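You operate a simulated robot arm through the tools that you are given. There is no shell and no other tool.

Carry out the task below with a simulated robot arm. There is one attempt and no reset: what you move stays moved.

JOB
Warm the milk on MAX and fill the white mug to its line.
Fine: cream jug on the hot tray till the lamp is green; white and red button dark after; jug back on the hot tray. Set down upright: cream jug.

It is judged by the outcome, as a careful person would: the job done as asked, and still so three seconds after it is handed in. It fails if anything else is knocked over, pushed out of place, dropped, spilled or broken.

ROBOT AND FRAMES
A 7-joint arm with a three-finger gripper, fixed in place. Base frame: the origin is at the foot of the arm, x ahead of it, y to its left, z up; the work surface is at about z = 900. Lengths are in mm, angles in degrees, forces in N, time in s.
Its first joint turns from -166.0 to 166.0 degrees. Payload 2.69 kg.
The TCP is the grasp point between the finger pads, 30 mm short of the fingertips. In the tool frame z runs along the fingers and y along their closing line. Largest opening 128 mm; the body of the gripper starts 117 mm behind the TCP.
Orientation is that of the tool frame in the base frame, as [roll, pitch, yaw] about the fixed x, y, z axes, in that order (R = Rz(yaw) Ry(pitch) Rx(roll)). With the fingers straight down and closing along the base's y, the tool's x points along the base's -x, its y along +y and its z along -z.

CONTROLS
- The arm moves only by the tool move_arm. Its argument "plan" is a list of rows, each a list of 7 numbers: the opening in per cent of the stroke, from 0 (shut) to 100 (fully open), then the shift along the base's x, y, z in mm, then the turn, a rotation vector about the base's x, y, z in degrees. In form: [[claw, dx, dy, dz, ax, ay, az], ...]. A call has 1 to 20 rows; each row is the pose to reach, as a shift and turn from the pose commanded when the call began. A row lasts 0.2 s, in which the tool goes at most 50 mm and 8.6 degrees; a call with a longer step from one row to the next is refused whole, and so is a gripper value outside its range. A pose out of reach is approached as far as the arm can. The call stops where the force on the tool passes 40 N (or 10 N more than at its start, if that is more) or the arm is blocked; 0.2 s more then pass. Each finger halts on what it meets, pressing with about 29 N; the grip force reading is that of the motor and also rises with nothing between the fingers. The clock runs only during rows and for 0.2 s after the last one: add rows that repeat a pose to give the fingers time. It gives the time, the measured TCP pose, the force on the tool (base axes), the opening and the grip force at its end, in the units of the frame above (readings bear some noise), with the torque about the TCP (base axes, N m) and any sound that the robot's microphone picked up.
- Cameras (640 x 400 px; columns grow to the right, rows downward): "scene" is fixed at [401.1, -510.2, 1676.3]; the picture's right is [0.50, -0.87, 0.00], its down [-0.70, -0.40, -0.60] and it looks along [0.52, 0.30, -0.80] (base axes); focal length 232 px, centre (320, 200). "wrist" rides on the gripper at [58, 54, -131] in the tool frame; the picture's right is [-0.68, 0.74, 0.00], its down [-0.62, -0.57, -0.55] and it looks along [-0.40, -0.37, 0.84] (tool axes); focal length 234 px, centre (320, 200). There is no depth. A picture from a camera that has moved, and an enlarged one, comes with that camera's place and axes in the base frame and with its lens. The place of the scene camera against the robot may be out by one fixed shift of up to 25 mm in any direction.
- grab_frame(camera): a new picture of that camera. The clock stands still meanwhile.
- raise_lower(by): slides the trunk up (or, below 0, down) by that many mm; the arm rides with it, the base frame stays. It gives what a move gives, with no picture.
- enlarge(camera, box): a new picture of the part [left, top, right, bottom] of that camera's present view, enlarged. The clock stands still meanwhile.
- close_job(): hands the job in; it is judged then, once.

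Nothing tells you positions but the pictures and the camera data. Unless the task says otherwise, let go and move clear before handing in.

The tools are called after "Request:" by a JSON object that holds its "method" and its "body". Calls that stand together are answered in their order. move_arm: Moves the arm, as the interface text tells. Its arguments: {"type":"object","properties":{"plan":{"type":"array","items":{"type":"array","items":{"type":"number"}}}},"required":["plan"]} The other tools are called the same way: raise_lower (by) slides the trunk up or down; grab_frame (camera) takes a picture; enlarge (camera, box) takes an enlarged picture of a part of a camera's view; close_job () hands the job in.

At the start:

```text
time: 0.0
position: [563.7, 22.6, 1375.4]
tool_rot: [180.0, 0.0, 180.0]
force: [0.9, -0.3, 0.0]
moment: [-0.01, -0.05, -0.02]
finger_gap: 128.1
finger_force: 0.0
trunk travel left (down, up): [-150.0, 200.0]
```

scene: 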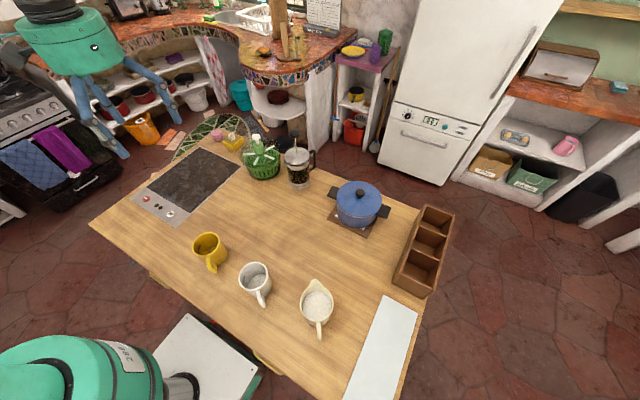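
wrist: 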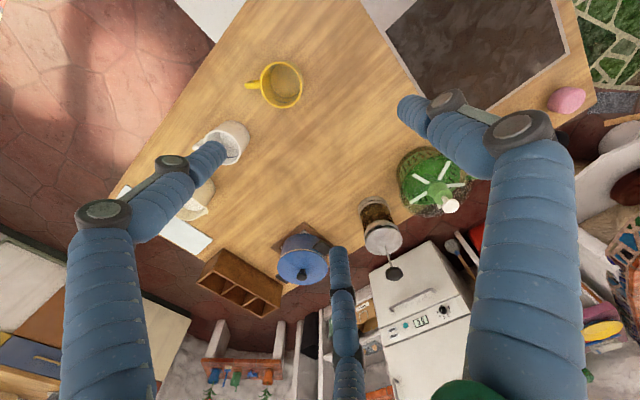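

I see a table with a hot tray (dark plate with controls), yellow and white mugs, a cream jug with milk, a pot, a French press, and other things. I will enlarge the key parts before moving.

Request:
{"method": "enlarge", "body": {"camera": "scene", "box": [110, 130, 270, 230]}}

Request:
{"method": "enlarge", "body": {"camera": "scene", "box": [180, 220, 340, 345]}}

Request:
{"method": "enlarge", "body": {"camera": "scene", "box": [125, 180, 195, 230]}}

Request:
{"method": "enlarge", "body": {"camera": "scene", "box": [280, 260, 350, 350]}}

```text
4.00 times, centred on (190, 180) of scene
camera zoom: at [401.1, -510.2, 1676.3], right [0.5, -0.87, 0.0], down [-0.7, -0.4, -0.6], along [0.52, 0.3, -0.8], focal length 927 px, centre (840, 280)
```

zoom: 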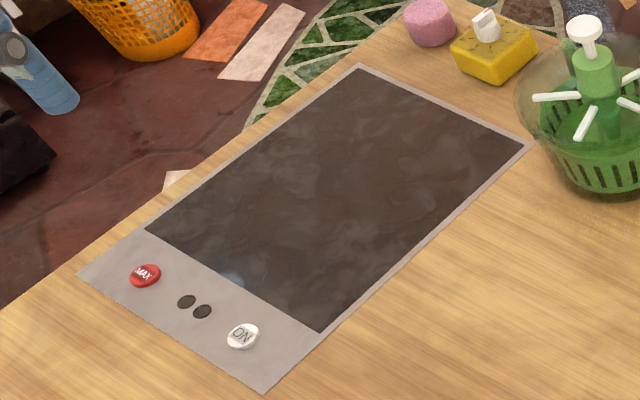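

```text
3.20 times, centred on (260, 282) of scene
camera zoom: at [401.1, -510.2, 1676.3], right [0.5, -0.87, 0.0], down [-0.7, -0.4, -0.6], along [0.52, 0.3, -0.8], focal length 741 px, centre (512, -64)
```

zoom: 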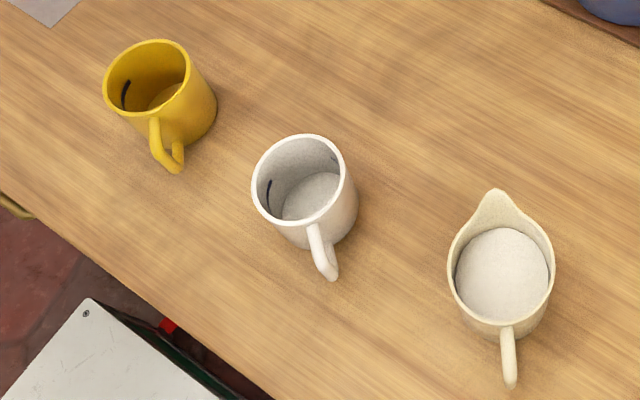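

```text
8.00 times, centred on (160, 205) of scene
camera zoom: at [401.1, -510.2, 1676.3], right [0.5, -0.87, 0.0], down [-0.7, -0.4, -0.6], along [0.52, 0.3, -0.8], focal length 1853 px, centre (1600, 160)
```

zoom: 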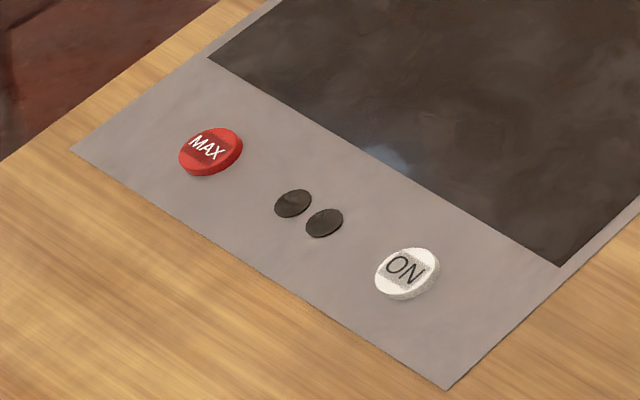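

```text
4.44 times, centred on (315, 305) of scene
camera zoom: at [401.1, -510.2, 1676.3], right [0.5, -0.87, 0.0], down [-0.7, -0.4, -0.6], along [0.52, 0.3, -0.8], focal length 1030 px, centre (342, -267)
```

zoom: 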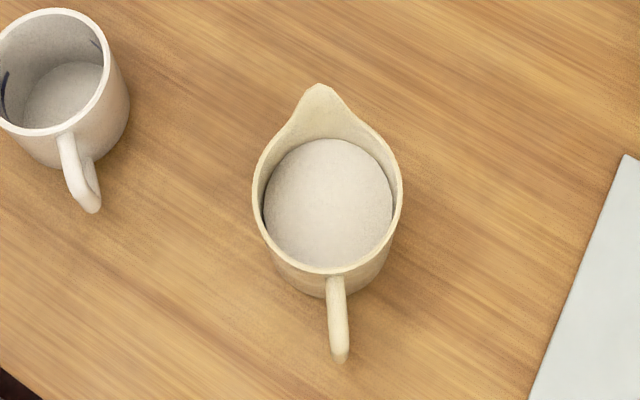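

I see the tray with a red MAX button, a white ON button and two dark lamps at its near edge. The white mug is at roughly (500,-215) and the jug at roughly (525,-425), with its spout pointing to about yaw 34°. I'll use the wrist camera to cross-check these positions.

Request:
{"method": "enlarge", "body": {"camera": "wrist", "box": [160, 40, 320, 140]}}

Request:
{"method": "enlarge", "body": {"camera": "wrist", "box": [150, 110, 270, 210]}}

Request:
{"method": "enlarge", "body": {"camera": "wrist", "box": [340, 0, 600, 160]}}

Request:
{"method": "enlarge", "body": {"camera": "scene", "box": [235, 255, 280, 310]}}

```text
4.00 times, centred on (240, 90) of wrist
camera zoom: at [505.6, 77.7, 1506.4], right [0.68, 0.74, 0.0], down [0.62, -0.57, 0.55], along [0.4, -0.37, -0.84], focal length 937 px, centre (640, 640)
```

zoom: 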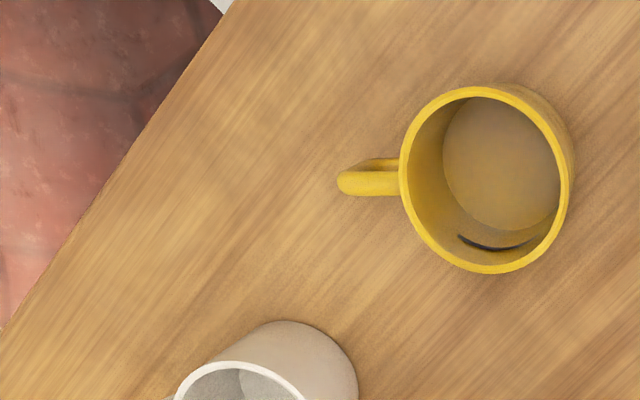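

```text
4.00 times, centred on (210, 160) of wrist
camera zoom: at [505.6, 77.7, 1506.4], right [0.68, 0.74, 0.0], down [0.62, -0.57, 0.55], along [0.4, -0.37, -0.84], focal length 937 px, centre (760, 360)
```

zoom: 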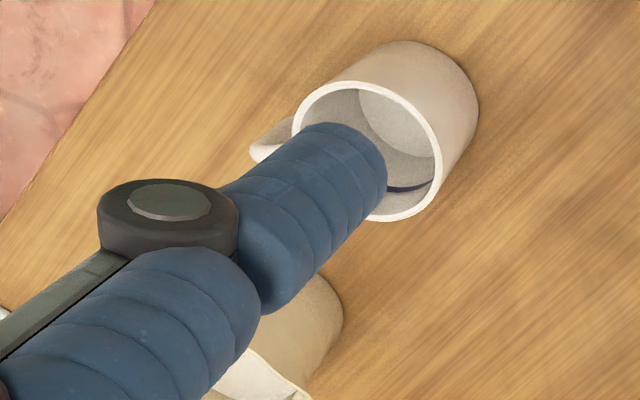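

```text
2.46 times, centred on (470, 80) of wrist
camera zoom: at [505.6, 77.7, 1506.4], right [0.68, 0.74, 0.0], down [0.62, -0.57, 0.55], along [0.4, -0.37, -0.84], focal length 576 px, centre (-49, 495)
```

zoom: 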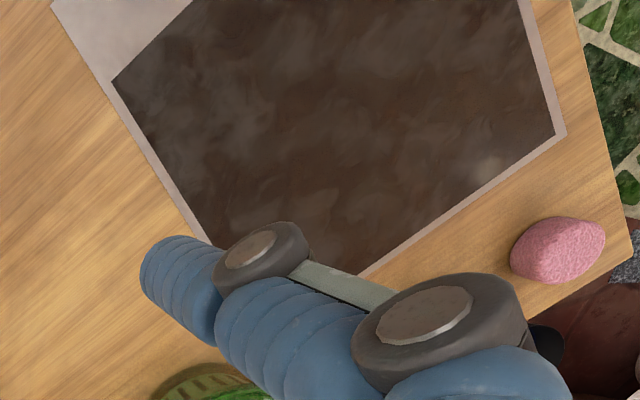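

```text
7.27 times, centred on (258, 282) of scene
camera zoom: at [401.1, -510.2, 1676.3], right [0.5, -0.87, 0.0], down [-0.7, -0.4, -0.6], along [0.52, 0.3, -0.8], focal length 1685 px, centre (774, -400)
```

zoom: 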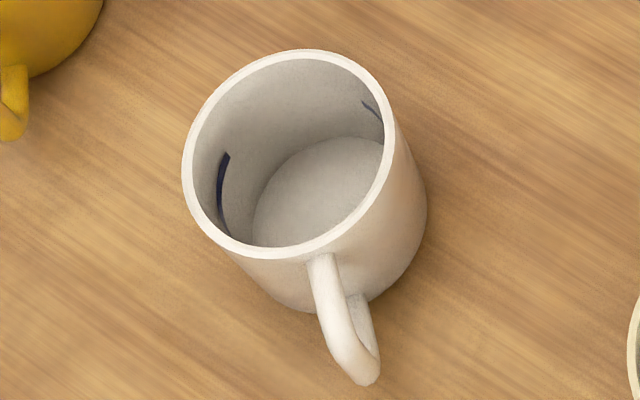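

The wrist view puts the tray about 10–15 mm nearer in x than the scene view does, which fits the stated camera shift. Next I'll hover above the jug with the fingers turned across its spout–handle line, to measure it.

Request:
{"method": "move_arm", "body": {"plan": [[60, -4, -37, -12, 0, 0, 2.8], [60, -8, -74, -24, 0, 0, 5.7], [60, -12, -111, -36, 0, 0, 8.5], [60, -16, -148, -48, 0, 0, 11.3], [60, -20, -185, -60, 0, 0, 14.2], [60, -24, -222, -72, 0, 0, 17], [60, -28, -259, -84, 0, 0, 19.8], [60, -32, -296, -96, 0, 0, 22.7], [60, -36, -333, -108, 0, 0, 25.5], [60, -40, -370, -120, 0, 0, 28.3], [60, -44, -407, -132, 0, 0, 31.2], [60, -48, -444, -144, 0, 0, 34], [60, -48, -444, -144, 0, 0, 34]]}}

Request:
{"method": "grab_frame", "body": {"camera": "wrist"}}

Request:
{"method": "grab_frame", "body": {"camera": "scene"}}

```text
time: 2.8
position: [519.9, -420.5, 1230.6]
tool_rot: [-179.9, 0.0, -145.8]
force: [0.4, -0.8, 0.3]
moment: [0.07, 0.02, -0.01]
finger_gap: 76.9
finger_force: 0.0
trunk travel left (down, up): [-150.0, 200.0]
```

```text
taken
camera wrist: at [441.1, -408.5, 1360.6], right [0.15, 0.99, 0.0], down [0.83, -0.12, 0.55], along [0.54, -0.08, -0.84], focal length 234 px, centre (320, 200)
```

wrist: 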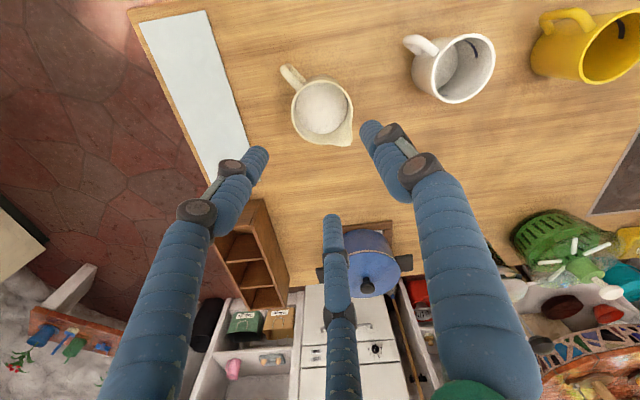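

```text
taken
```

scene: 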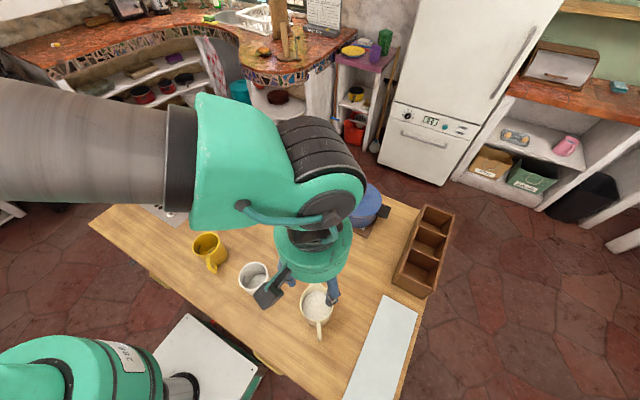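

The jug and both mugs are visible between the fingers. The gripper seems to show a third slender element, so I'll enlarge that area and the jug and mug to understand the hand and measure the objects.

Request:
{"method": "enlarge", "body": {"camera": "wrist", "box": [160, 110, 480, 310]}}

Request:
{"method": "enlarge", "body": {"camera": "wrist", "box": [260, 50, 388, 160]}}

Request:
{"method": "enlarge", "body": {"camera": "wrist", "box": [390, 10, 518, 110]}}

Request:
{"method": "enlarge", "body": {"camera": "scene", "box": [230, 200, 390, 350]}}

```text
2.00 times, centred on (320, 210) of wrist
camera zoom: at [441.1, -408.5, 1360.6], right [0.15, 0.99, 0.0], down [0.83, -0.12, 0.55], along [0.54, -0.08, -0.84], focal length 468 px, centre (320, 180)
```

zoom: 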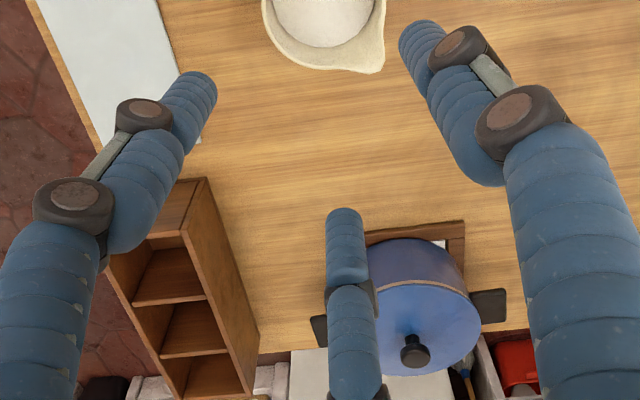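

```text
3.64 times, centred on (324, 105) of wrist
camera zoom: at [441.1, -408.5, 1360.6], right [0.15, 0.99, 0.0], down [0.83, -0.12, 0.55], along [0.54, -0.08, -0.84], focal length 852 px, centre (306, 546)
```

zoom: 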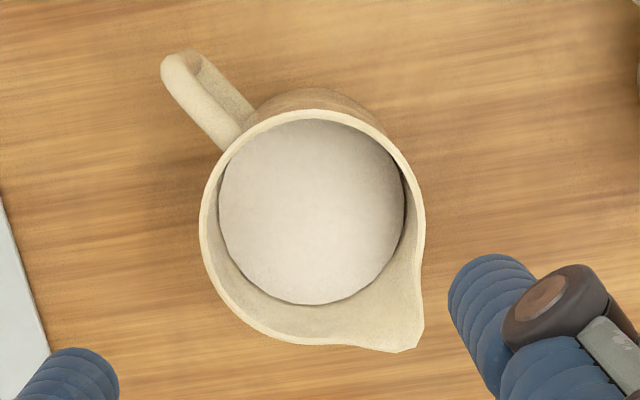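

```text
4.00 times, centred on (454, 60) of wrist
camera zoom: at [441.1, -408.5, 1360.6], right [0.15, 0.99, 0.0], down [0.83, -0.12, 0.55], along [0.54, -0.08, -0.84], focal length 937 px, centre (-216, 760)
```

zoom: 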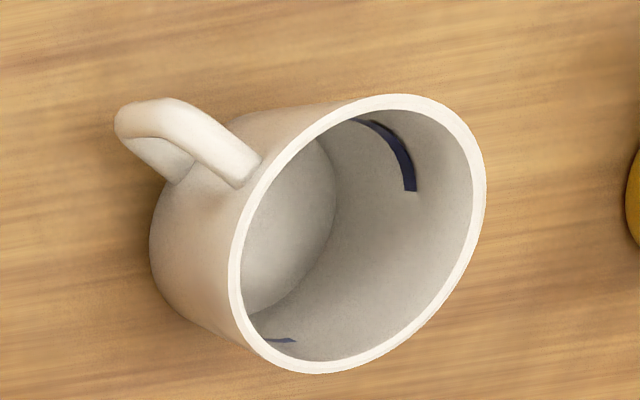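

```text
2.67 times, centred on (310, 275) of scene
camera zoom: at [401.1, -510.2, 1676.3], right [0.5, -0.87, 0.0], down [-0.7, -0.4, -0.6], along [0.52, 0.3, -0.8], focal length 618 px, centre (347, 0)
```

zoom: 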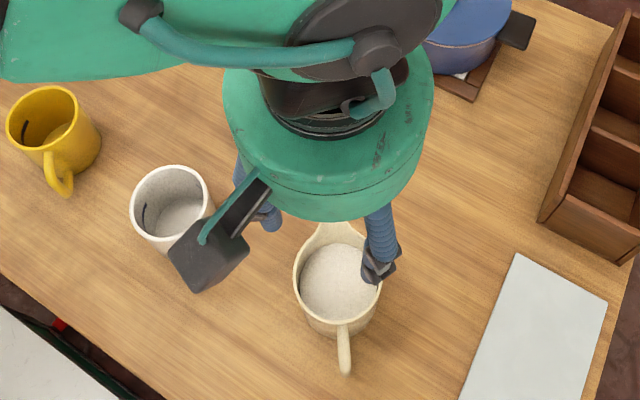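

The hand looks three-fingered in the pictures, so I'll keep clearances that suit either layout. From two wrist views the white mug rim is at about (494,-218,992). Next I'll shift sideways to get parallax on the jug.

Request:
{"method": "move_arm", "body": {"plan": [[60, 0, 40, -20, 0, 0, 0], [60, 0, 80, -40, 0, 0, 0], [60, 0, 120, -60, 0, 0, 0], [60, 0, 160, -80, 0, 0, 0], [60, 0, 160, -80, 0, 0, 0]]}}

Request:
{"method": "grab_frame", "body": {"camera": "wrist"}}

Request:
{"method": "grab_frame", "body": {"camera": "scene"}}

```text
time: 4.0
position: [519.0, -260.1, 1153.4]
tool_rot: [-180.0, 0.0, -146.0]
force: [0.6, 0.3, 0.2]
moment: [-0.02, -0.01, 0.0]
finger_gap: 76.9
finger_force: 0.1
trunk travel left (down, up): [-150.0, 200.0]
```

```text
taken
camera wrist: at [439.7, -247.6, 1283.4], right [0.15, 0.99, 0.0], down [0.83, -0.12, 0.55], along [0.54, -0.08, -0.84], focal length 234 px, centre (320, 200)
```

wrist: 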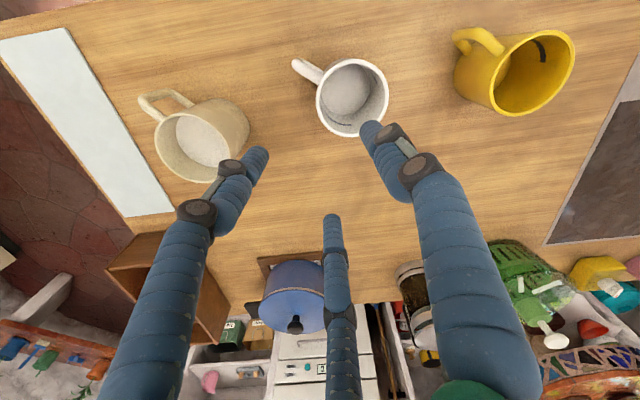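

```text
taken
```

scene: 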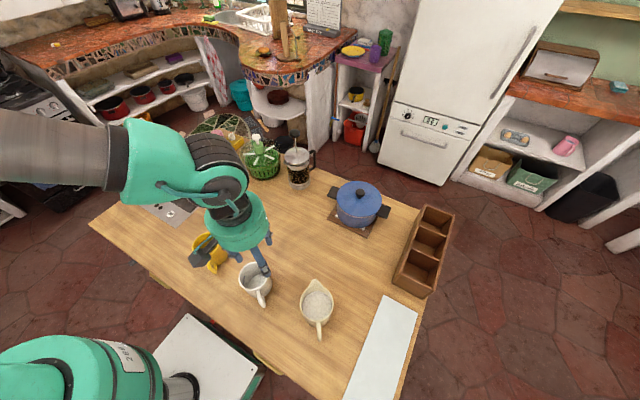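

Request:
{"method": "enlarge", "body": {"camera": "wrist", "box": [120, 75, 280, 200]}}

Request:
{"method": "enlarge", "body": {"camera": "wrist", "box": [280, 40, 408, 150]}}

```text
3.20 times, centred on (200, 138) of wrist
camera zoom: at [439.7, -247.6, 1283.4], right [0.15, 0.99, 0.0], down [0.83, -0.12, 0.55], along [0.54, -0.08, -0.84], focal length 749 px, centre (704, 400)
```

zoom: 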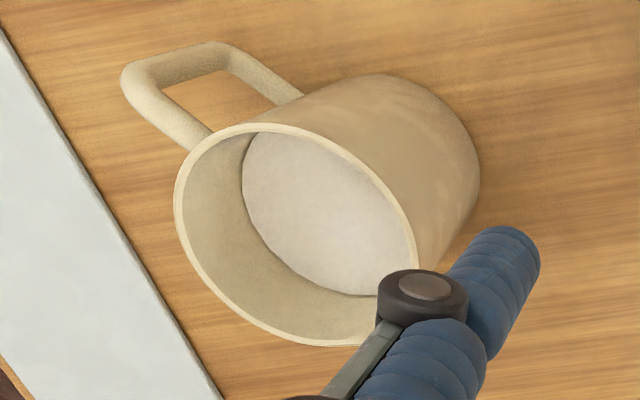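

```text
3.64 times, centred on (344, 95) of wrist
camera zoom: at [439.7, -247.6, 1283.4], right [0.15, 0.99, 0.0], down [0.83, -0.12, 0.55], along [0.54, -0.08, -0.84], focal length 852 px, centre (233, 582)
```

zoom: 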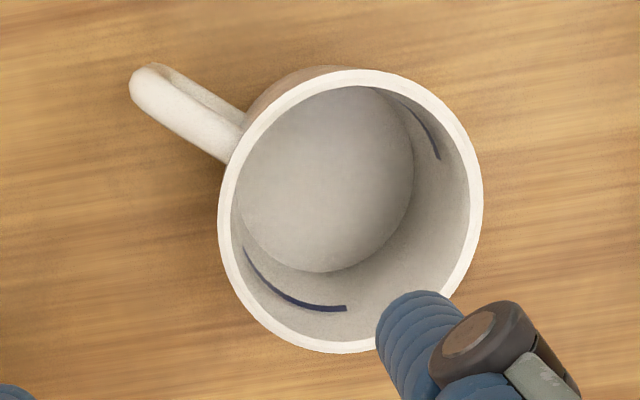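

The jug's rim is centred near (518,-418,1007), about 88 mm across, with its spout at yaw ≈34° and its handle opposite. The mug's line sits at about z≈955–965. Before touching anything I'll test in free air whether the arm can tilt in a good pour direction (yaw 135°).

Request:
{"method": "move_arm", "body": {"plan": [[60, 2, -1, 4, 0, 0, 8.4], [60, 4, -2, 8, 0, 0, 16.8], [60, 6, -2, 12, 0, 0, 25.2], [60, 8, -3, 16, 0, 0, 33.6], [60, 10, -3, 20, 0, 0, 42], [60, 12, -4, 24, 0, 0, 50.4], [60, 15, -5, 28, 0, 0, 58.8], [60, 17, -5, 32, 0, 0, 67.2], [60, 19, -6, 36, 0, 0, 75.6], [60, 21, -6, 40, 0, 0, 84], [60, 23, -7, 44, 0, 0, 92.4], [60, 25, -8, 47, 0, 0, 101], [60, 25, -8, 47, 0, 0, 101]]}}

Request:
{"method": "move_arm", "body": {"plan": [[60, 0, 0, 0, -5.7, -5.7, 0], [60, 0, 0, 0, -11.3, -11.3, 0], [60, 0, 0, 0, -17, -17, 0], [60, 0, 0, 0, -22.6, -22.6, 0], [60, 0, 0, 0, -28.3, -28.3, 0], [60, 0, 0, 0, -34, -34, 0], [60, 0, 0, 0, -39.6, -39.6, 0], [60, 0, 0, 0, -45.3, -45.3, 0], [60, 0, 0, 0, -50.9, -50.9, 0], [60, 0, 0, 0, -53, -53, 0], [60, 0, 0, 0, -53, -53, 0]]}}

Request:
{"method": "grab_frame", "body": {"camera": "wrist"}}

Request:
{"method": "grab_frame", "body": {"camera": "scene"}}

```text
time: 6.8
position: [543.2, -269.4, 1197.8]
tool_rot: [-179.9, 0.0, -44.9]
force: [0.4, 0.0, 0.0]
moment: [-0.02, 0.04, -0.02]
finger_gap: 76.6
finger_force: 0.0
trunk travel left (down, up): [-150.0, 200.0]
```

```text
time: 9.2
position: [543.1, -268.4, 1196.6]
tool_rot: [-180.0, -75.0, -44.9]
force: [0.9, 0.7, 0.3]
moment: [-0.01, -0.02, -0.04]
finger_gap: 76.6
finger_force: 0.1
trunk travel left (down, up): [-150.0, 200.0]
```

```text
taken
camera wrist: at [425.5, -227.0, 1288.3], right [-0.64, -0.4, -0.65], down [-0.09, 0.89, -0.45], along [0.76, -0.23, -0.61], focal length 234 px, centre (320, 200)
```

wrist: 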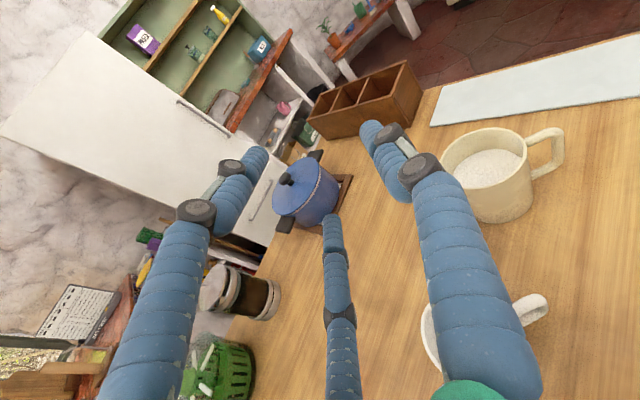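

```text
taken
```

scene: 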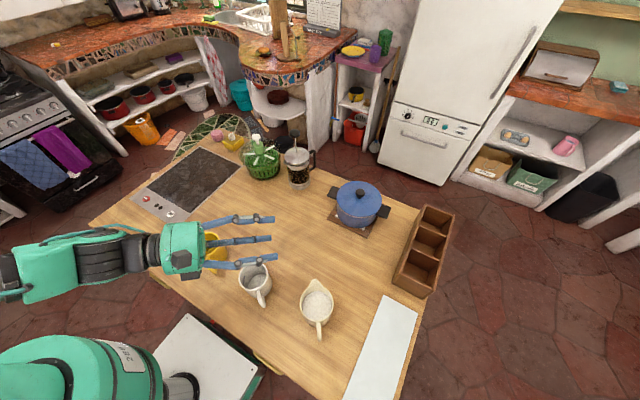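

The arm reaches a 75° tilt for that pour direction. I'll now undo the tilt, turn back to the jug's orientation and hover above it with the fingers fully open.

Request:
{"method": "move_arm", "body": {"plan": [[60, 0, 0, 0, 5.7, 5.7, 0], [60, 0, 0, 0, 11.3, 11.3, 0], [60, 0, 0, 0, 17, 17, 0], [60, 0, 0, 0, 22.6, 22.6, 0], [60, 0, 0, 0, 28.3, 28.3, 0], [60, 0, 0, 0, 34, 34, 0], [60, 0, 0, 0, 39.6, 39.6, 0], [60, 0, 0, 0, 45.3, 45.3, 0], [60, 0, 0, 0, 50.9, 50.9, 0], [60, 0, 0, 0, 53, 53, 0], [60, 0, 0, 0, 53, 53, 0]]}}

Request:
{"method": "move_arm", "body": {"plan": [[100, -2, -12, 0, 0, 0, -8.4], [100, -4, -25, 0, 0, 0, -16.8], [100, -6, -37, 0, 0, 0, -25.2], [100, -8, -50, 0, 0, 0, -33.6], [100, -10, -62, 0, 0, 0, -42], [100, -12, -75, 0, 0, 0, -50.4], [100, -15, -87, 0, 0, 0, -58.8], [100, -17, -100, 0, 0, 0, -67.2], [100, -19, -112, 0, 0, 0, -75.6], [100, -21, -125, 0, 0, 0, -84], [100, -23, -137, 0, 0, 0, -92.4], [100, -25, -150, 0, 0, 0, -101], [100, -25, -150, 0, 0, 0, -101]]}}

Request:
{"method": "grab_frame", "body": {"camera": "wrist"}}

Request:
{"method": "enlarge", "body": {"camera": "scene", "box": [230, 200, 390, 350]}}

```text
time: 11.6
position: [541.6, -269.1, 1199.3]
tool_rot: [180.0, 0.0, -44.9]
force: [1.2, 0.2, -0.1]
moment: [0.03, 0.0, 0.04]
finger_gap: 76.6
finger_force: 0.1
trunk travel left (down, up): [-150.0, 200.0]
```

```text
time: 14.4
position: [515.8, -418.3, 1197.3]
tool_rot: [-180.0, 0.0, -146.1]
force: [0.6, 0.4, -0.4]
moment: [0.0, 0.02, 0.0]
finger_gap: 128.3
finger_force: 0.1
trunk travel left (down, up): [-150.0, 200.0]
```

```text
taken
camera wrist: at [437.9, -406.4, 1329.4], right [0.15, 0.99, 0.0], down [0.83, -0.13, 0.55], along [0.54, -0.08, -0.84], focal length 234 px, centre (320, 200)
```

wrist: 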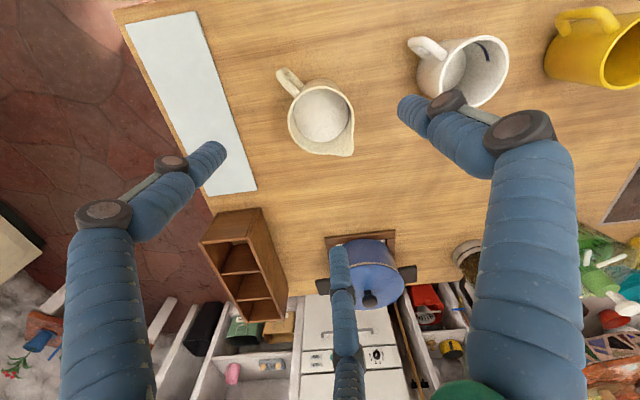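

```text
2.67 times, centred on (310, 275) of scene
camera zoom: at [401.1, -510.2, 1676.3], right [0.5, -0.87, 0.0], down [-0.7, -0.4, -0.6], along [0.52, 0.3, -0.8], focal length 618 px, centre (347, 0)
```

zoom: 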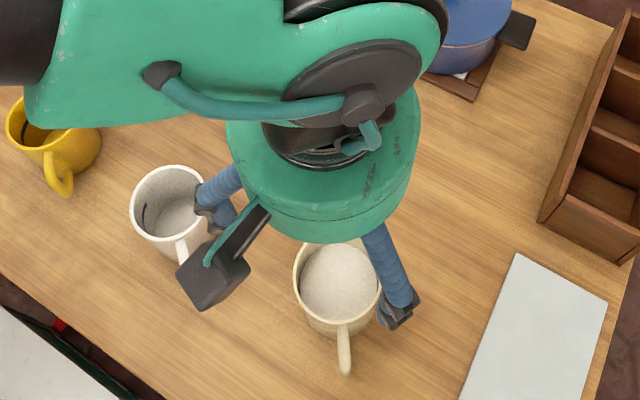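

The fingers straddle the jug well from above. One more enlarged look will refine the jug's centre before I descend.

Request:
{"method": "enlarge", "body": {"camera": "wrist", "box": [260, 55, 388, 165]}}

```text
3.64 times, centred on (324, 110) of wrist
camera zoom: at [437.9, -406.4, 1329.4], right [0.15, 0.99, 0.0], down [0.83, -0.13, 0.55], along [0.54, -0.08, -0.84], focal length 852 px, centre (306, 527)
```

zoom: 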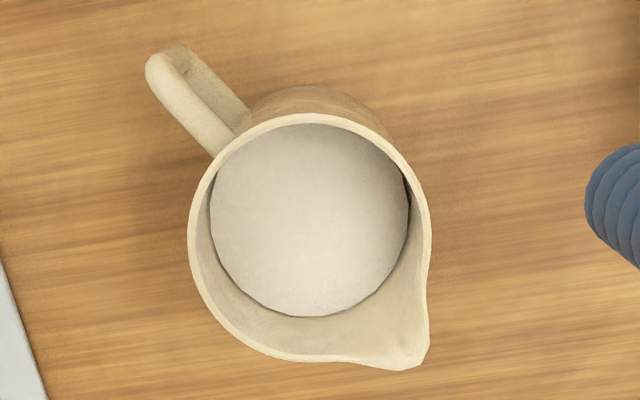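

The jug centre comes out at about (518.5,-417), nearly under the tool. I'll descend to mid-height with the fingers open.

Request:
{"method": "move_arm", "body": {"plan": [[100, 0.5, 1, -30, 0, 0, 0], [100, 0.5, 1, -60, 0, 0, 0], [100, 0.5, 1, -90, 0, 0, 0], [100, 0.5, 1, -115, 0, 0, 0], [100, 0.5, 1, -135, 0, 0, 0], [100, 0.5, 1, -150, 0, 0, 0], [100, 0.5, 1, -165, 0, 0, 0], [100, 0.5, 1, -180, 0, 0, 0], [100, 0.5, 1, -195, 0, 0, 0], [100, 0.5, 1, -210, 0, 0, 0], [100, 0.5, 1, -225, 0, 0, 0], [100, 0.5, 1, -239, 0, 0, 0], [100, 0.5, 1, -239, 0, 0, 0]]}}

Request:
{"method": "grab_frame", "body": {"camera": "wrist"}}

Request:
{"method": "enlarge", "body": {"camera": "scene", "box": [230, 220, 390, 360]}}

```text
time: 17.2
position: [517.2, -417.3, 959.3]
tool_rot: [179.9, -0.1, -146.0]
force: [0.2, 0.4, 0.4]
moment: [-0.02, 0.03, 0.02]
finger_gap: 127.9
finger_force: 0.1
trunk travel left (down, up): [-150.0, 200.0]
```

```text
taken
camera wrist: at [438.3, -405.3, 1091.4], right [0.15, 0.99, 0.0], down [0.83, -0.12, 0.55], along [0.54, -0.08, -0.84], focal length 234 px, centre (320, 200)
```

wrist: 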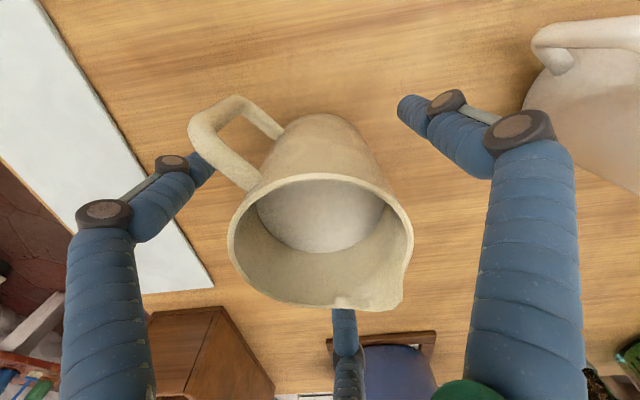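

```text
2.86 times, centred on (310, 290) of scene
camera zoom: at [401.1, -510.2, 1676.3], right [0.5, -0.87, 0.0], down [-0.7, -0.4, -0.6], along [0.52, 0.3, -0.8], focal length 662 px, centre (349, -57)
```

zoom: 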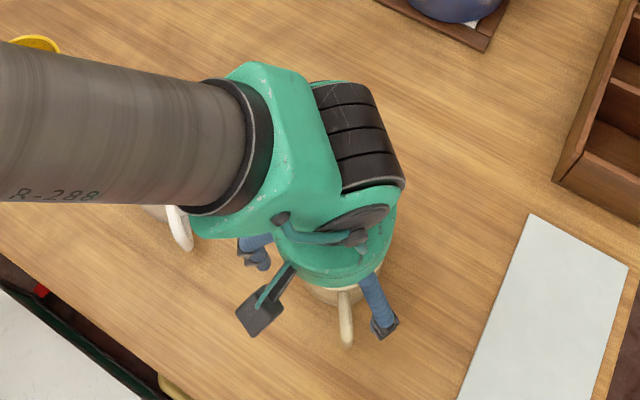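

All fingers surround the jug body with the handle clear. Closing now.

Request:
{"method": "move_arm", "body": {"plan": [[75, 0, 0, 0, 0, 0, 0], [70, 0, 0, 0, 0, 0, 0], [60, 0, 0, 0, 0, 0, 0], [40, 0, 0, 0, 0, 0, 0], [20, 0, 0, 0, 0, 0, 0], [0, 0, 0, 0, 0, 0, 0], [0, 0, 0, 0, 0, 0, 0]]}}

Request:
{"method": "grab_frame", "body": {"camera": "wrist"}}

```text
time: 18.8
position: [517.0, -417.4, 960.4]
tool_rot: [-179.9, 0.1, -146.0]
force: [2.4, 0.4, 4.4]
moment: [0.21, 0.1, -0.06]
finger_gap: 85.8
finger_force: 29.0
trunk travel left (down, up): [-150.0, 200.0]
```

```text
taken
camera wrist: at [438.2, -405.2, 1091.8], right [0.15, 0.99, 0.0], down [0.83, -0.12, 0.55], along [0.54, -0.08, -0.84], focal length 234 px, centre (320, 200)
```

wrist: 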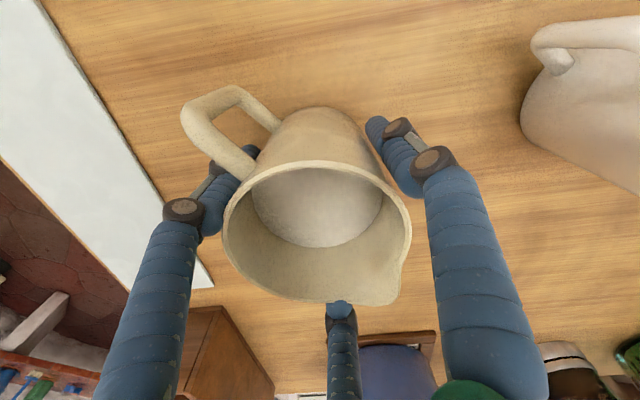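

The jug is gripped at 85.8 mm with 29 N. I'll lift it gently and check the weight.

Request:
{"method": "move_arm", "body": {"plan": [[0, 0, 0, 5, 0, 0, 0], [0, 0, 0, 12, 0, 0, 0], [0, 0, 0, 22, 0, 0, 0], [0, 0, 0, 34, 0, 0, 0], [0, 0, 0, 44, 0, 0, 0], [0, 0, 0, 50, 0, 0, 0], [0, 0, 0, 50, 0, 0, 0], [0, 0, 0, 50, 0, 0, 0]]}}

Request:
{"method": "grab_frame", "body": {"camera": "wrist"}}

Request:
{"method": "grab_frame", "body": {"camera": "scene"}}

```text
time: 20.6
position: [516.4, -418.7, 1009.2]
tool_rot: [180.0, 0.0, -146.0]
force: [-0.3, 1.1, -4.9]
moment: [0.0, -0.03, 0.0]
finger_gap: 85.7
finger_force: 29.4
trunk travel left (down, up): [-150.0, 200.0]
```

```text
taken
camera wrist: at [437.9, -405.5, 1140.3], right [0.15, 0.99, 0.0], down [0.83, -0.12, 0.55], along [0.54, -0.08, -0.84], focal length 234 px, centre (320, 200)
```

wrist: 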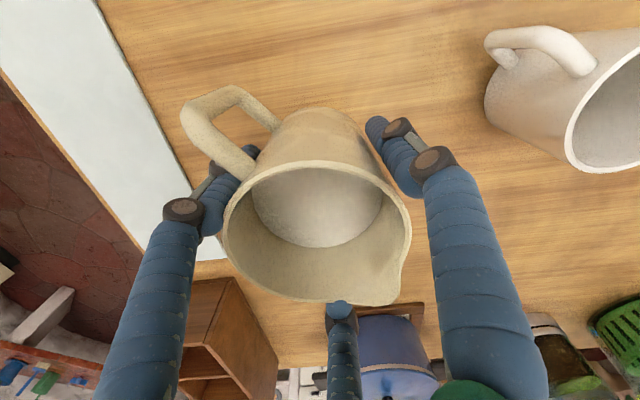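

```text
taken
```

scene: 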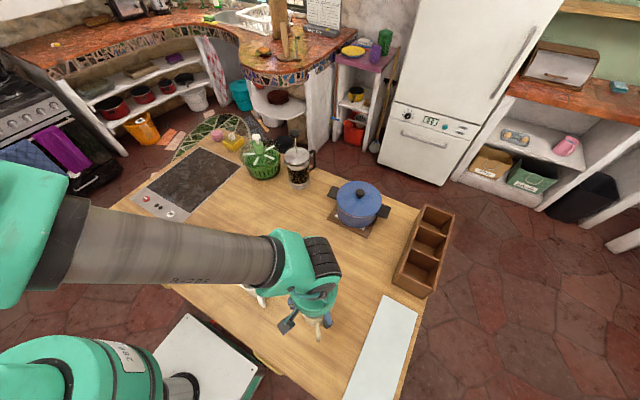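

The jug lifted cleanly with a load of about 4.9 N, level and steady. I'll raise it over mug height and carry it smoothly toward the tray.

Request:
{"method": "move_arm", "body": {"plan": [[0, 0, 0, 10, 0, 0, 0], [0, 0, 0, 28, 0, 0, 0], [0, 0, 0, 50, 0, 0, 0], [0, 0, 0, 75, 0, 0, 0], [0, 0, 0, 100, 0, 0, 0], [0, 0, 0, 115, 0, 0, 0], [0, 0, 0, 120, 0, 0, 0], [0, 2, 10, 120, 0, 0, 0], [0, 8, 30, 120, 0, 0, 0], [0, 16, 60, 120, 0, 0, 0], [0, 24, 90, 120, 0, 0, 0], [0, 32, 120, 120, 0, 0, 0], [0, 40, 150, 120, 0, 0, 0], [0, 48, 180, 120, 0, 0, 0], [0, 56, 210, 120, 0, 0, 0], [0, 64, 240, 120, 0, 0, 0], [0, 72, 270, 120, 0, 0, 0], [0, 80, 300, 120, 0, 0, 0], [0, 85, 320, 120, 0, 0, 0], [0, 87, 330, 120, 0, 0, 0]]}}

Request:
{"method": "grab_frame", "body": {"camera": "wrist"}}

Request:
{"method": "grab_frame", "body": {"camera": "scene"}}

```text
time: 24.8
position: [605.0, -86.5, 1131.2]
tool_rot: [-180.0, 0.0, -146.0]
force: [0.6, -0.2, -5.3]
moment: [0.03, -0.06, -0.02]
finger_gap: 85.7
finger_force: 29.0
trunk travel left (down, up): [-150.0, 200.0]
```

```text
taken
camera wrist: at [526.0, -74.6, 1261.3], right [0.15, 0.99, 0.0], down [0.83, -0.12, 0.55], along [0.54, -0.08, -0.84], focal length 234 px, centre (320, 200)
```

wrist: 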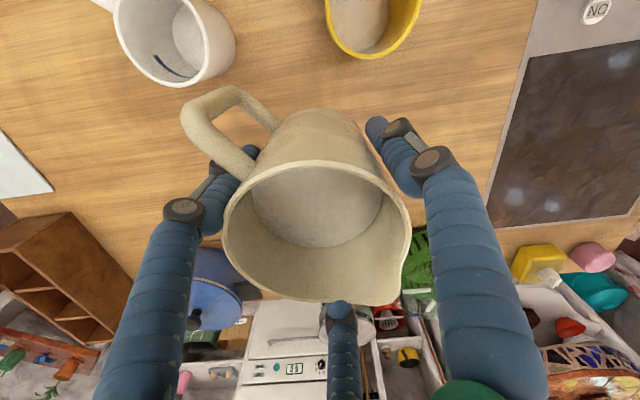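

```text
taken
```

scene: 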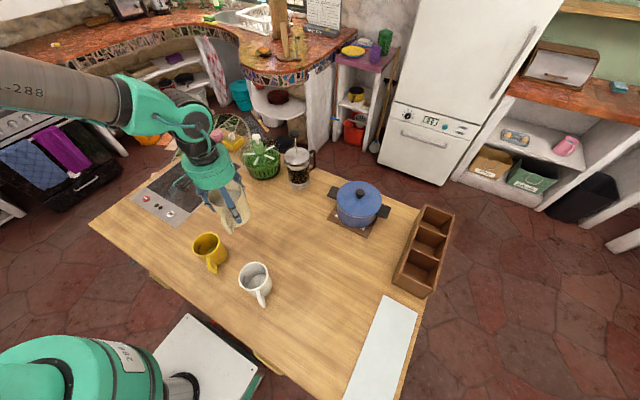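

The jug is still level and firmly held, midway to the tray. I'll continue to over the plate centre (about (715,335)) and lower partway.

Request:
{"method": "move_arm", "body": {"plan": [[0, 2, 8, 0, 0, 0, 0], [0, 6, 25, 0, 0, 0, 0], [0, 14, 55, 0, 0, 0, 0], [0, 23, 88, 0, 0, 0, 0], [0, 32, 121, 0, 0, 0, 0], [0, 40, 154, 0, 0, 0, 0], [0, 49, 187, 0, 0, 0, 0], [0, 57, 220, 0, 0, 0, 0], [0, 66, 253, 0, 0, 0, 0], [0, 75, 286, 0, 0, 0, 0], [0, 83, 319, 0, 0, 0, 0], [0, 92, 352, 0, 0, 0, 0], [0, 100, 385, -10, 0, 0, 0], [0, 107, 410, -25, 0, 0, 0], [0, 110, 422, -45, 0, 0, 0], [0, 110, 422, -70, 0, 0, 0], [0, 110, 422, -95, 0, 0, 0], [0, 110, 422, -115, 0, 0, 0], [0, 110, 422, -125, 0, 0, 0], [0, 110, 422, -125, 0, 0, 0]]}}

Request:
{"method": "grab_frame", "body": {"camera": "wrist"}}

Request:
{"method": "enlarge", "body": {"camera": "scene", "box": [100, 100, 300, 240]}}

```text
time: 29.0
position: [715.0, 334.2, 1005.7]
tool_rot: [-179.9, -0.1, -146.0]
force: [-0.5, 0.2, -5.7]
moment: [0.02, -0.03, -0.01]
finger_gap: 85.7
finger_force: 28.7
trunk travel left (down, up): [-150.0, 200.0]
```

```text
taken
camera wrist: at [635.7, 346.0, 1135.6], right [0.15, 0.99, 0.0], down [0.83, -0.12, 0.55], along [0.54, -0.08, -0.84], focal length 234 px, centre (320, 200)
```

wrist: 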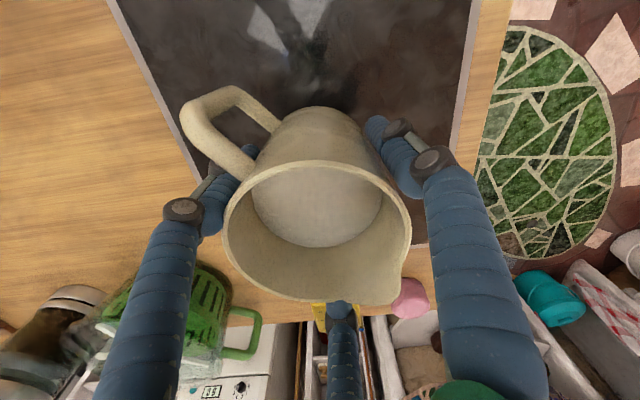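

```text
2.86 times, centred on (200, 170) of scene
camera zoom: at [401.1, -510.2, 1676.3], right [0.5, -0.87, 0.0], down [-0.7, -0.4, -0.6], along [0.52, 0.3, -0.8], focal length 662 px, centre (663, 286)
```

zoom: 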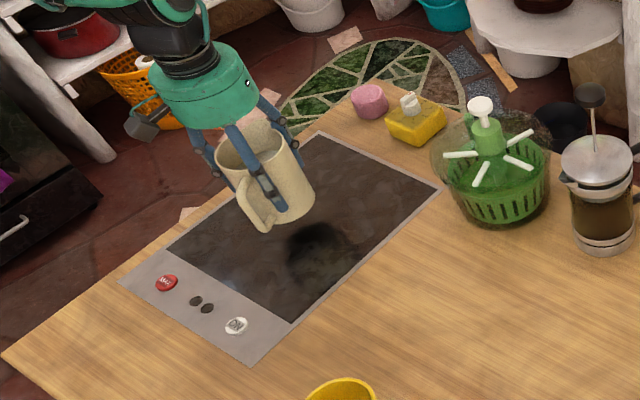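

The jug is centred over the plate. I'll lower it in small steps and watch the force for contact.

Request:
{"method": "move_arm", "body": {"plan": [[0, 0, 0, -6, 0, 0, 0], [0, 0, 0, -12, 0, 0, 0], [0, 0, 0, -18, 0, 0, 0], [0, 0, 0, -24, 0, 0, 0], [0, 0, 0, -27, 0, 0, 0], [0, 0, 0, -27, 0, 0, 0]]}}

Request:
{"method": "move_arm", "body": {"plan": [[0, 0, 0, -2, 0, 0, 0], [0, 0, 0, -4, 0, 0, 0], [0, 0, 0, -4, 0, 0, 0]]}}

```text
time: 30.4
position: [713.3, 335.1, 976.7]
tool_rot: [180.0, -0.1, -146.0]
force: [0.7, 0.9, -4.4]
moment: [0.02, -0.02, 0.04]
finger_gap: 86.0
finger_force: 29.2
trunk travel left (down, up): [-150.0, 200.0]
```

```text
time: 31.2
position: [714.9, 334.9, 973.2]
tool_rot: [179.9, 0.0, -146.1]
force: [0.3, 0.3, -5.3]
moment: [0.0, -0.02, 0.01]
finger_gap: 85.7
finger_force: 28.9
trunk travel left (down, up): [-150.0, 200.0]
```

Request:
{"method": "move_arm", "body": {"plan": [[0, 0, 0, -1.5, 0, 0, 0], [0, 0, 0, -3, 0, 0, 0], [0, 0, 0, -3, 0, 0, 0]]}}

Request:
{"method": "move_arm", "body": {"plan": [[0, 0, 0, -1.5, 0, 0, 0], [0, 0, 0, -3, 0, 0, 0], [0, 0, 0, -3, 0, 0, 0]]}}

Request:
{"method": "enlarge", "body": {"camera": "scene", "box": [140, 120, 240, 220]}}

```text
time: 32.0
position: [714.7, 333.0, 970.3]
tool_rot: [180.0, 0.0, -146.0]
force: [-0.4, -0.1, -5.1]
moment: [0.07, -0.05, -0.02]
finger_gap: 85.7
finger_force: 28.9
trunk travel left (down, up): [-150.0, 200.0]
```

```text
time: 32.8
position: [715.2, 334.5, 967.7]
tool_rot: [-180.0, 0.0, -146.0]
force: [-0.7, -0.5, -4.4]
moment: [-0.01, -0.04, 0.03]
finger_gap: 85.6
finger_force: 28.8
trunk travel left (down, up): [-150.0, 200.0]
```

```text
4.00 times, centred on (190, 170) of scene
camera zoom: at [401.1, -510.2, 1676.3], right [0.5, -0.87, 0.0], down [-0.7, -0.4, -0.6], along [0.52, 0.3, -0.8], focal length 927 px, centre (840, 320)
```

zoom: 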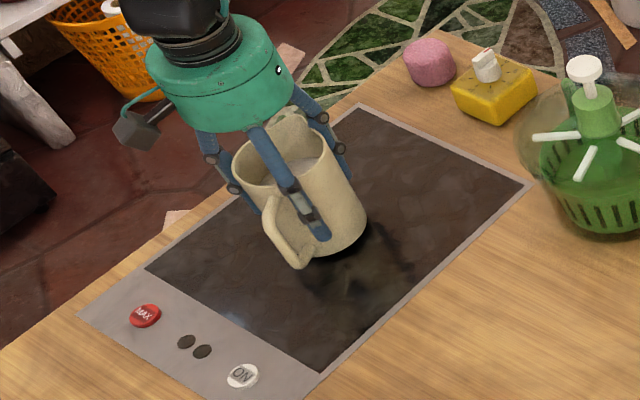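

There's still no contact at TCP z≈967, so the tray is thin. I'll keep going in small steps.

Request:
{"method": "move_arm", "body": {"plan": [[0, 0, 0, -1, 0, 0, 0], [0, 0, 0, -2, 0, 0, 0], [0, 0, 0, -2, 0, 0, 0]]}}

Request:
{"method": "move_arm", "body": {"plan": [[0, 0, 0, -1, 0, 0, 0], [0, 0, 0, -2, 0, 0, 0], [0, 0, 0, -2, 0, 0, 0]]}}

```text
time: 33.6
position: [713.5, 336.6, 965.1]
tool_rot: [179.9, 0.1, -146.0]
force: [0.1, 0.0, -4.4]
moment: [0.03, -0.01, 0.01]
finger_gap: 85.8
finger_force: 29.4
trunk travel left (down, up): [-150.0, 200.0]
```

```text
time: 34.4
position: [714.4, 335.4, 962.8]
tool_rot: [-180.0, 0.0, -146.0]
force: [1.0, -0.3, -5.2]
moment: [0.03, -0.01, 0.01]
finger_gap: 85.7
finger_force: 29.1
trunk travel left (down, up): [-150.0, 200.0]
```

Request:
{"method": "move_arm", "body": {"plan": [[0, 0, 0, -1, 0, 0, 0], [0, 0, 0, -1.5, 0, 0, 0], [0, 0, 0, -1.5, 0, 0, 0]]}}

Request:
{"method": "move_arm", "body": {"plan": [[0, 0, 0, -1, 0, 0, 0], [0, 0, 0, -1.5, 0, 0, 0], [0, 0, 0, -1.5, 0, 0, 0]]}}

```text
time: 35.2
position: [714.7, 334.9, 961.2]
tool_rot: [-179.9, 0.0, -146.0]
force: [-0.2, 0.3, -5.1]
moment: [0.0, -0.03, 0.0]
finger_gap: 85.5
finger_force: 29.1
trunk travel left (down, up): [-150.0, 200.0]
```

```text
time: 36.0
position: [715.1, 333.9, 960.8]
tool_rot: [180.0, -0.1, -146.0]
force: [1.5, -2.4, 1.8]
moment: [0.06, 0.08, 0.03]
finger_gap: 85.9
finger_force: 29.0
trunk travel left (down, up): [-150.0, 200.0]
```

Contact is made: the force moved from -5 to +1.8 N. The jug stands on the plate, so I'll open the fingers and check.

Request:
{"method": "move_arm", "body": {"plan": [[72, 0, 0, 0, 0, 0, 0], [85, 0, 0, 0, 0, 0, 0], [100, 0, 0, 0, 0, 0, 0], [100, 0, 0, 0, 0, 0, 0], [100, 0, 0, 0, 0, 0, 0]]}}

Request:
{"method": "grab_frame", "body": {"camera": "wrist"}}

Request:
{"method": "enlarge", "body": {"camera": "scene", "box": [120, 120, 260, 220]}}

```text
time: 37.2
position: [715.4, 334.7, 961.3]
tool_rot: [-180.0, 0.0, -146.0]
force: [0.4, 0.2, -0.3]
moment: [0.01, 0.04, 0.02]
finger_gap: 128.1
finger_force: 0.0
trunk travel left (down, up): [-150.0, 200.0]
```

```text
taken
camera wrist: at [635.2, 347.2, 1091.5], right [0.15, 0.99, 0.0], down [0.83, -0.12, 0.55], along [0.54, -0.08, -0.84], focal length 234 px, centre (320, 200)
```

wrist: 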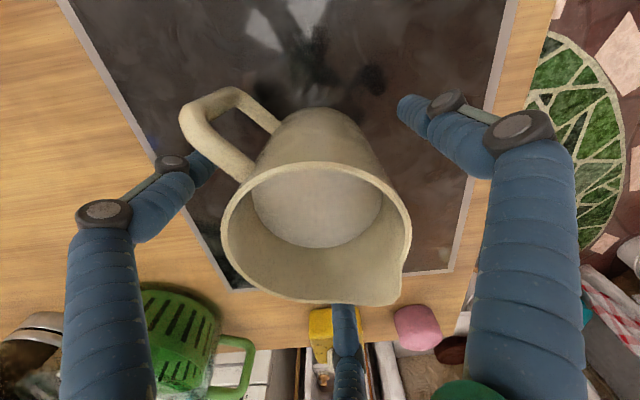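

```text
4.00 times, centred on (190, 170) of scene
camera zoom: at [401.1, -510.2, 1676.3], right [0.5, -0.87, 0.0], down [-0.7, -0.4, -0.6], along [0.52, 0.3, -0.8], focal length 927 px, centre (840, 320)
```

zoom: 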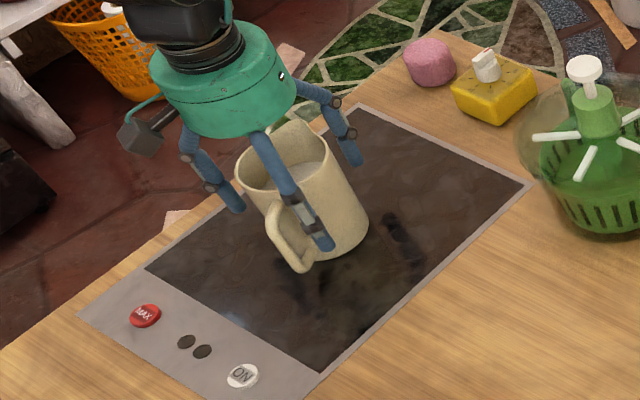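

The jug stands upright and free on the plate. I'll rise straight up, then move over the control strip to locate the buttons precisely.

Request:
{"method": "move_arm", "body": {"plan": [[100, 0, 0, 15, 0, 0, 0], [100, 0, 0, 35, 0, 0, 0], [100, 0, 0, 60, 0, 0, 0], [100, 0, 0, 90, 0, 0, 0], [100, 0, 0, 125, 0, 0, 0], [100, 0, 0, 165, 0, 0, 0], [100, 0, 0, 190, 0, 0, 0], [80, -40, -15, 190, 0, 0, 0], [60, -80, -30, 190, 0, 0, 0], [40, -120, -45, 190, 0, 0, 0], [20, -160, -60, 180, 0, 0, 0], [0, -190, -70, 160, 0, 0, 0], [0, -190, -70, 130, 0, 0, 0], [0, -190, -70, 130, 0, 0, 0]]}}

Request:
{"method": "grab_frame", "body": {"camera": "wrist"}}

Request:
{"method": "grab_frame", "body": {"camera": "scene"}}

```text
time: 40.2
position: [525.1, 265.5, 1090.1]
tool_rot: [-180.0, -0.1, -145.9]
force: [1.2, 0.5, -0.4]
moment: [-0.03, 0.05, -0.01]
finger_gap: 2.2
finger_force: 28.7
trunk travel left (down, up): [-150.0, 200.0]
```

```text
taken
camera wrist: at [445.1, 278.1, 1220.1], right [0.15, 0.99, 0.0], down [0.83, -0.12, 0.55], along [0.54, -0.08, -0.84], focal length 234 px, centre (320, 200)
```

wrist: 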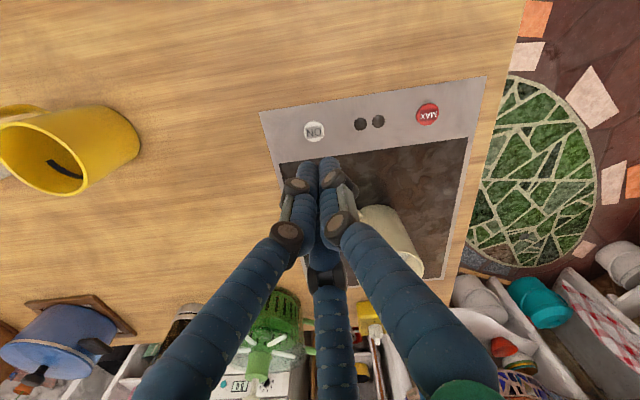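

```text
taken
```

scene: 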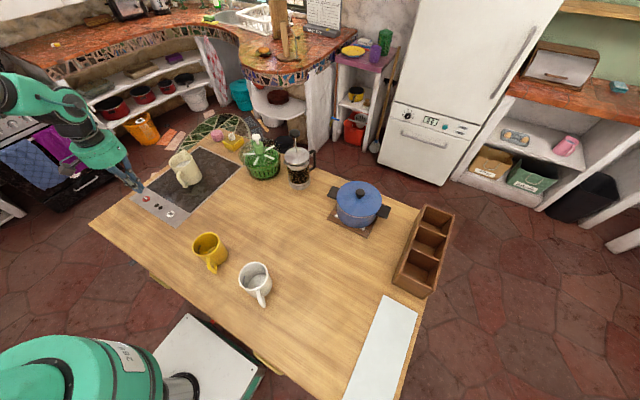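

Request:
{"method": "enlarge", "body": {"camera": "wrist", "box": [250, 60, 490, 210]}}

Request:
{"method": "enlarge", "body": {"camera": "scene", "box": [110, 130, 270, 230]}}

```text
2.67 times, centred on (370, 135) of wrist
camera zoom: at [445.1, 278.1, 1220.1], right [0.15, 0.99, 0.0], down [0.83, -0.12, 0.55], along [0.54, -0.08, -0.84], focal length 624 px, centre (187, 373)
```

zoom: 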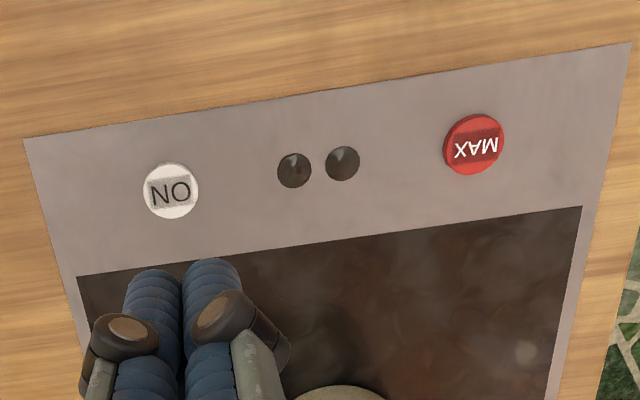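

```text
4.00 times, centred on (190, 180) of scene
camera zoom: at [401.1, -510.2, 1676.3], right [0.5, -0.87, 0.0], down [-0.7, -0.4, -0.6], along [0.52, 0.3, -0.8], focal length 927 px, centre (840, 280)
```

zoom: 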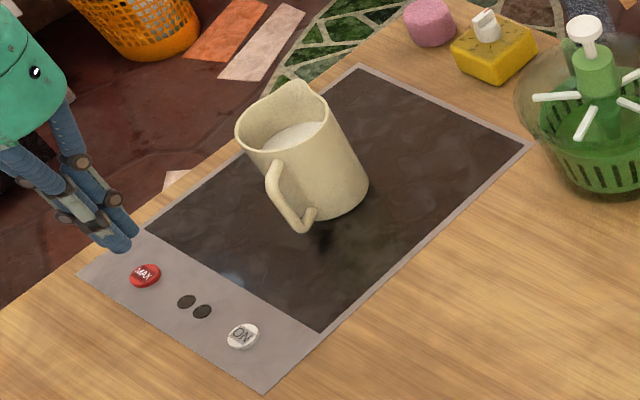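

Button tops triangulate to ON ≈ (537,256) and MAX ≈ (537,404). The fingers are closed, so I'll move over ON and descend near it.

Request:
{"method": "move_arm", "body": {"plan": [[0, 6, -5, -20, 0, 0, 0], [0, 12, -9.5, -50, 0, 0, 0], [0, 12, -9.5, -85, 0, 0, 0], [0, 12, -9.5, -115, 0, 0, 0], [0, 12, -9.5, -132, 0, 0, 0], [0, 12, -9.5, -132, 0, 0, 0]]}}

Request:
{"method": "grab_frame", "body": {"camera": "wrist"}}

Request:
{"method": "enlarge", "body": {"camera": "scene", "box": [125, 170, 195, 230]}}

```text
time: 41.6
position: [535.2, 255.2, 958.4]
tool_rot: [-180.0, 0.0, -145.9]
force: [0.4, 0.6, -0.5]
moment: [0.01, 0.01, -0.01]
finger_gap: 2.1
finger_force: 29.2
trunk travel left (down, up): [-150.0, 200.0]
```

```text
taken
camera wrist: at [457.2, 267.4, 1090.4], right [0.15, 0.99, 0.0], down [0.83, -0.12, 0.55], along [0.54, -0.08, -0.84], focal length 234 px, centre (320, 200)
```

wrist: 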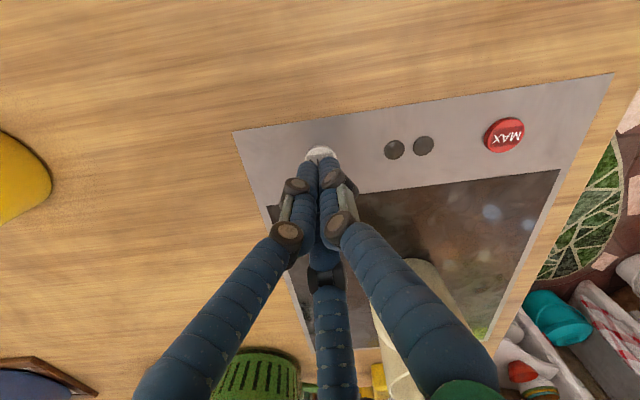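

```text
6.67 times, centred on (160, 200) of scene
camera zoom: at [401.1, -510.2, 1676.3], right [0.5, -0.87, 0.0], down [-0.7, -0.4, -0.6], along [0.52, 0.3, -0.8], focal length 1544 px, centre (1387, 200)
```

zoom: 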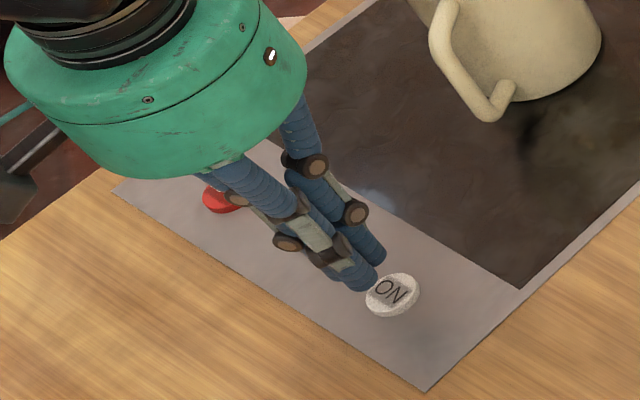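

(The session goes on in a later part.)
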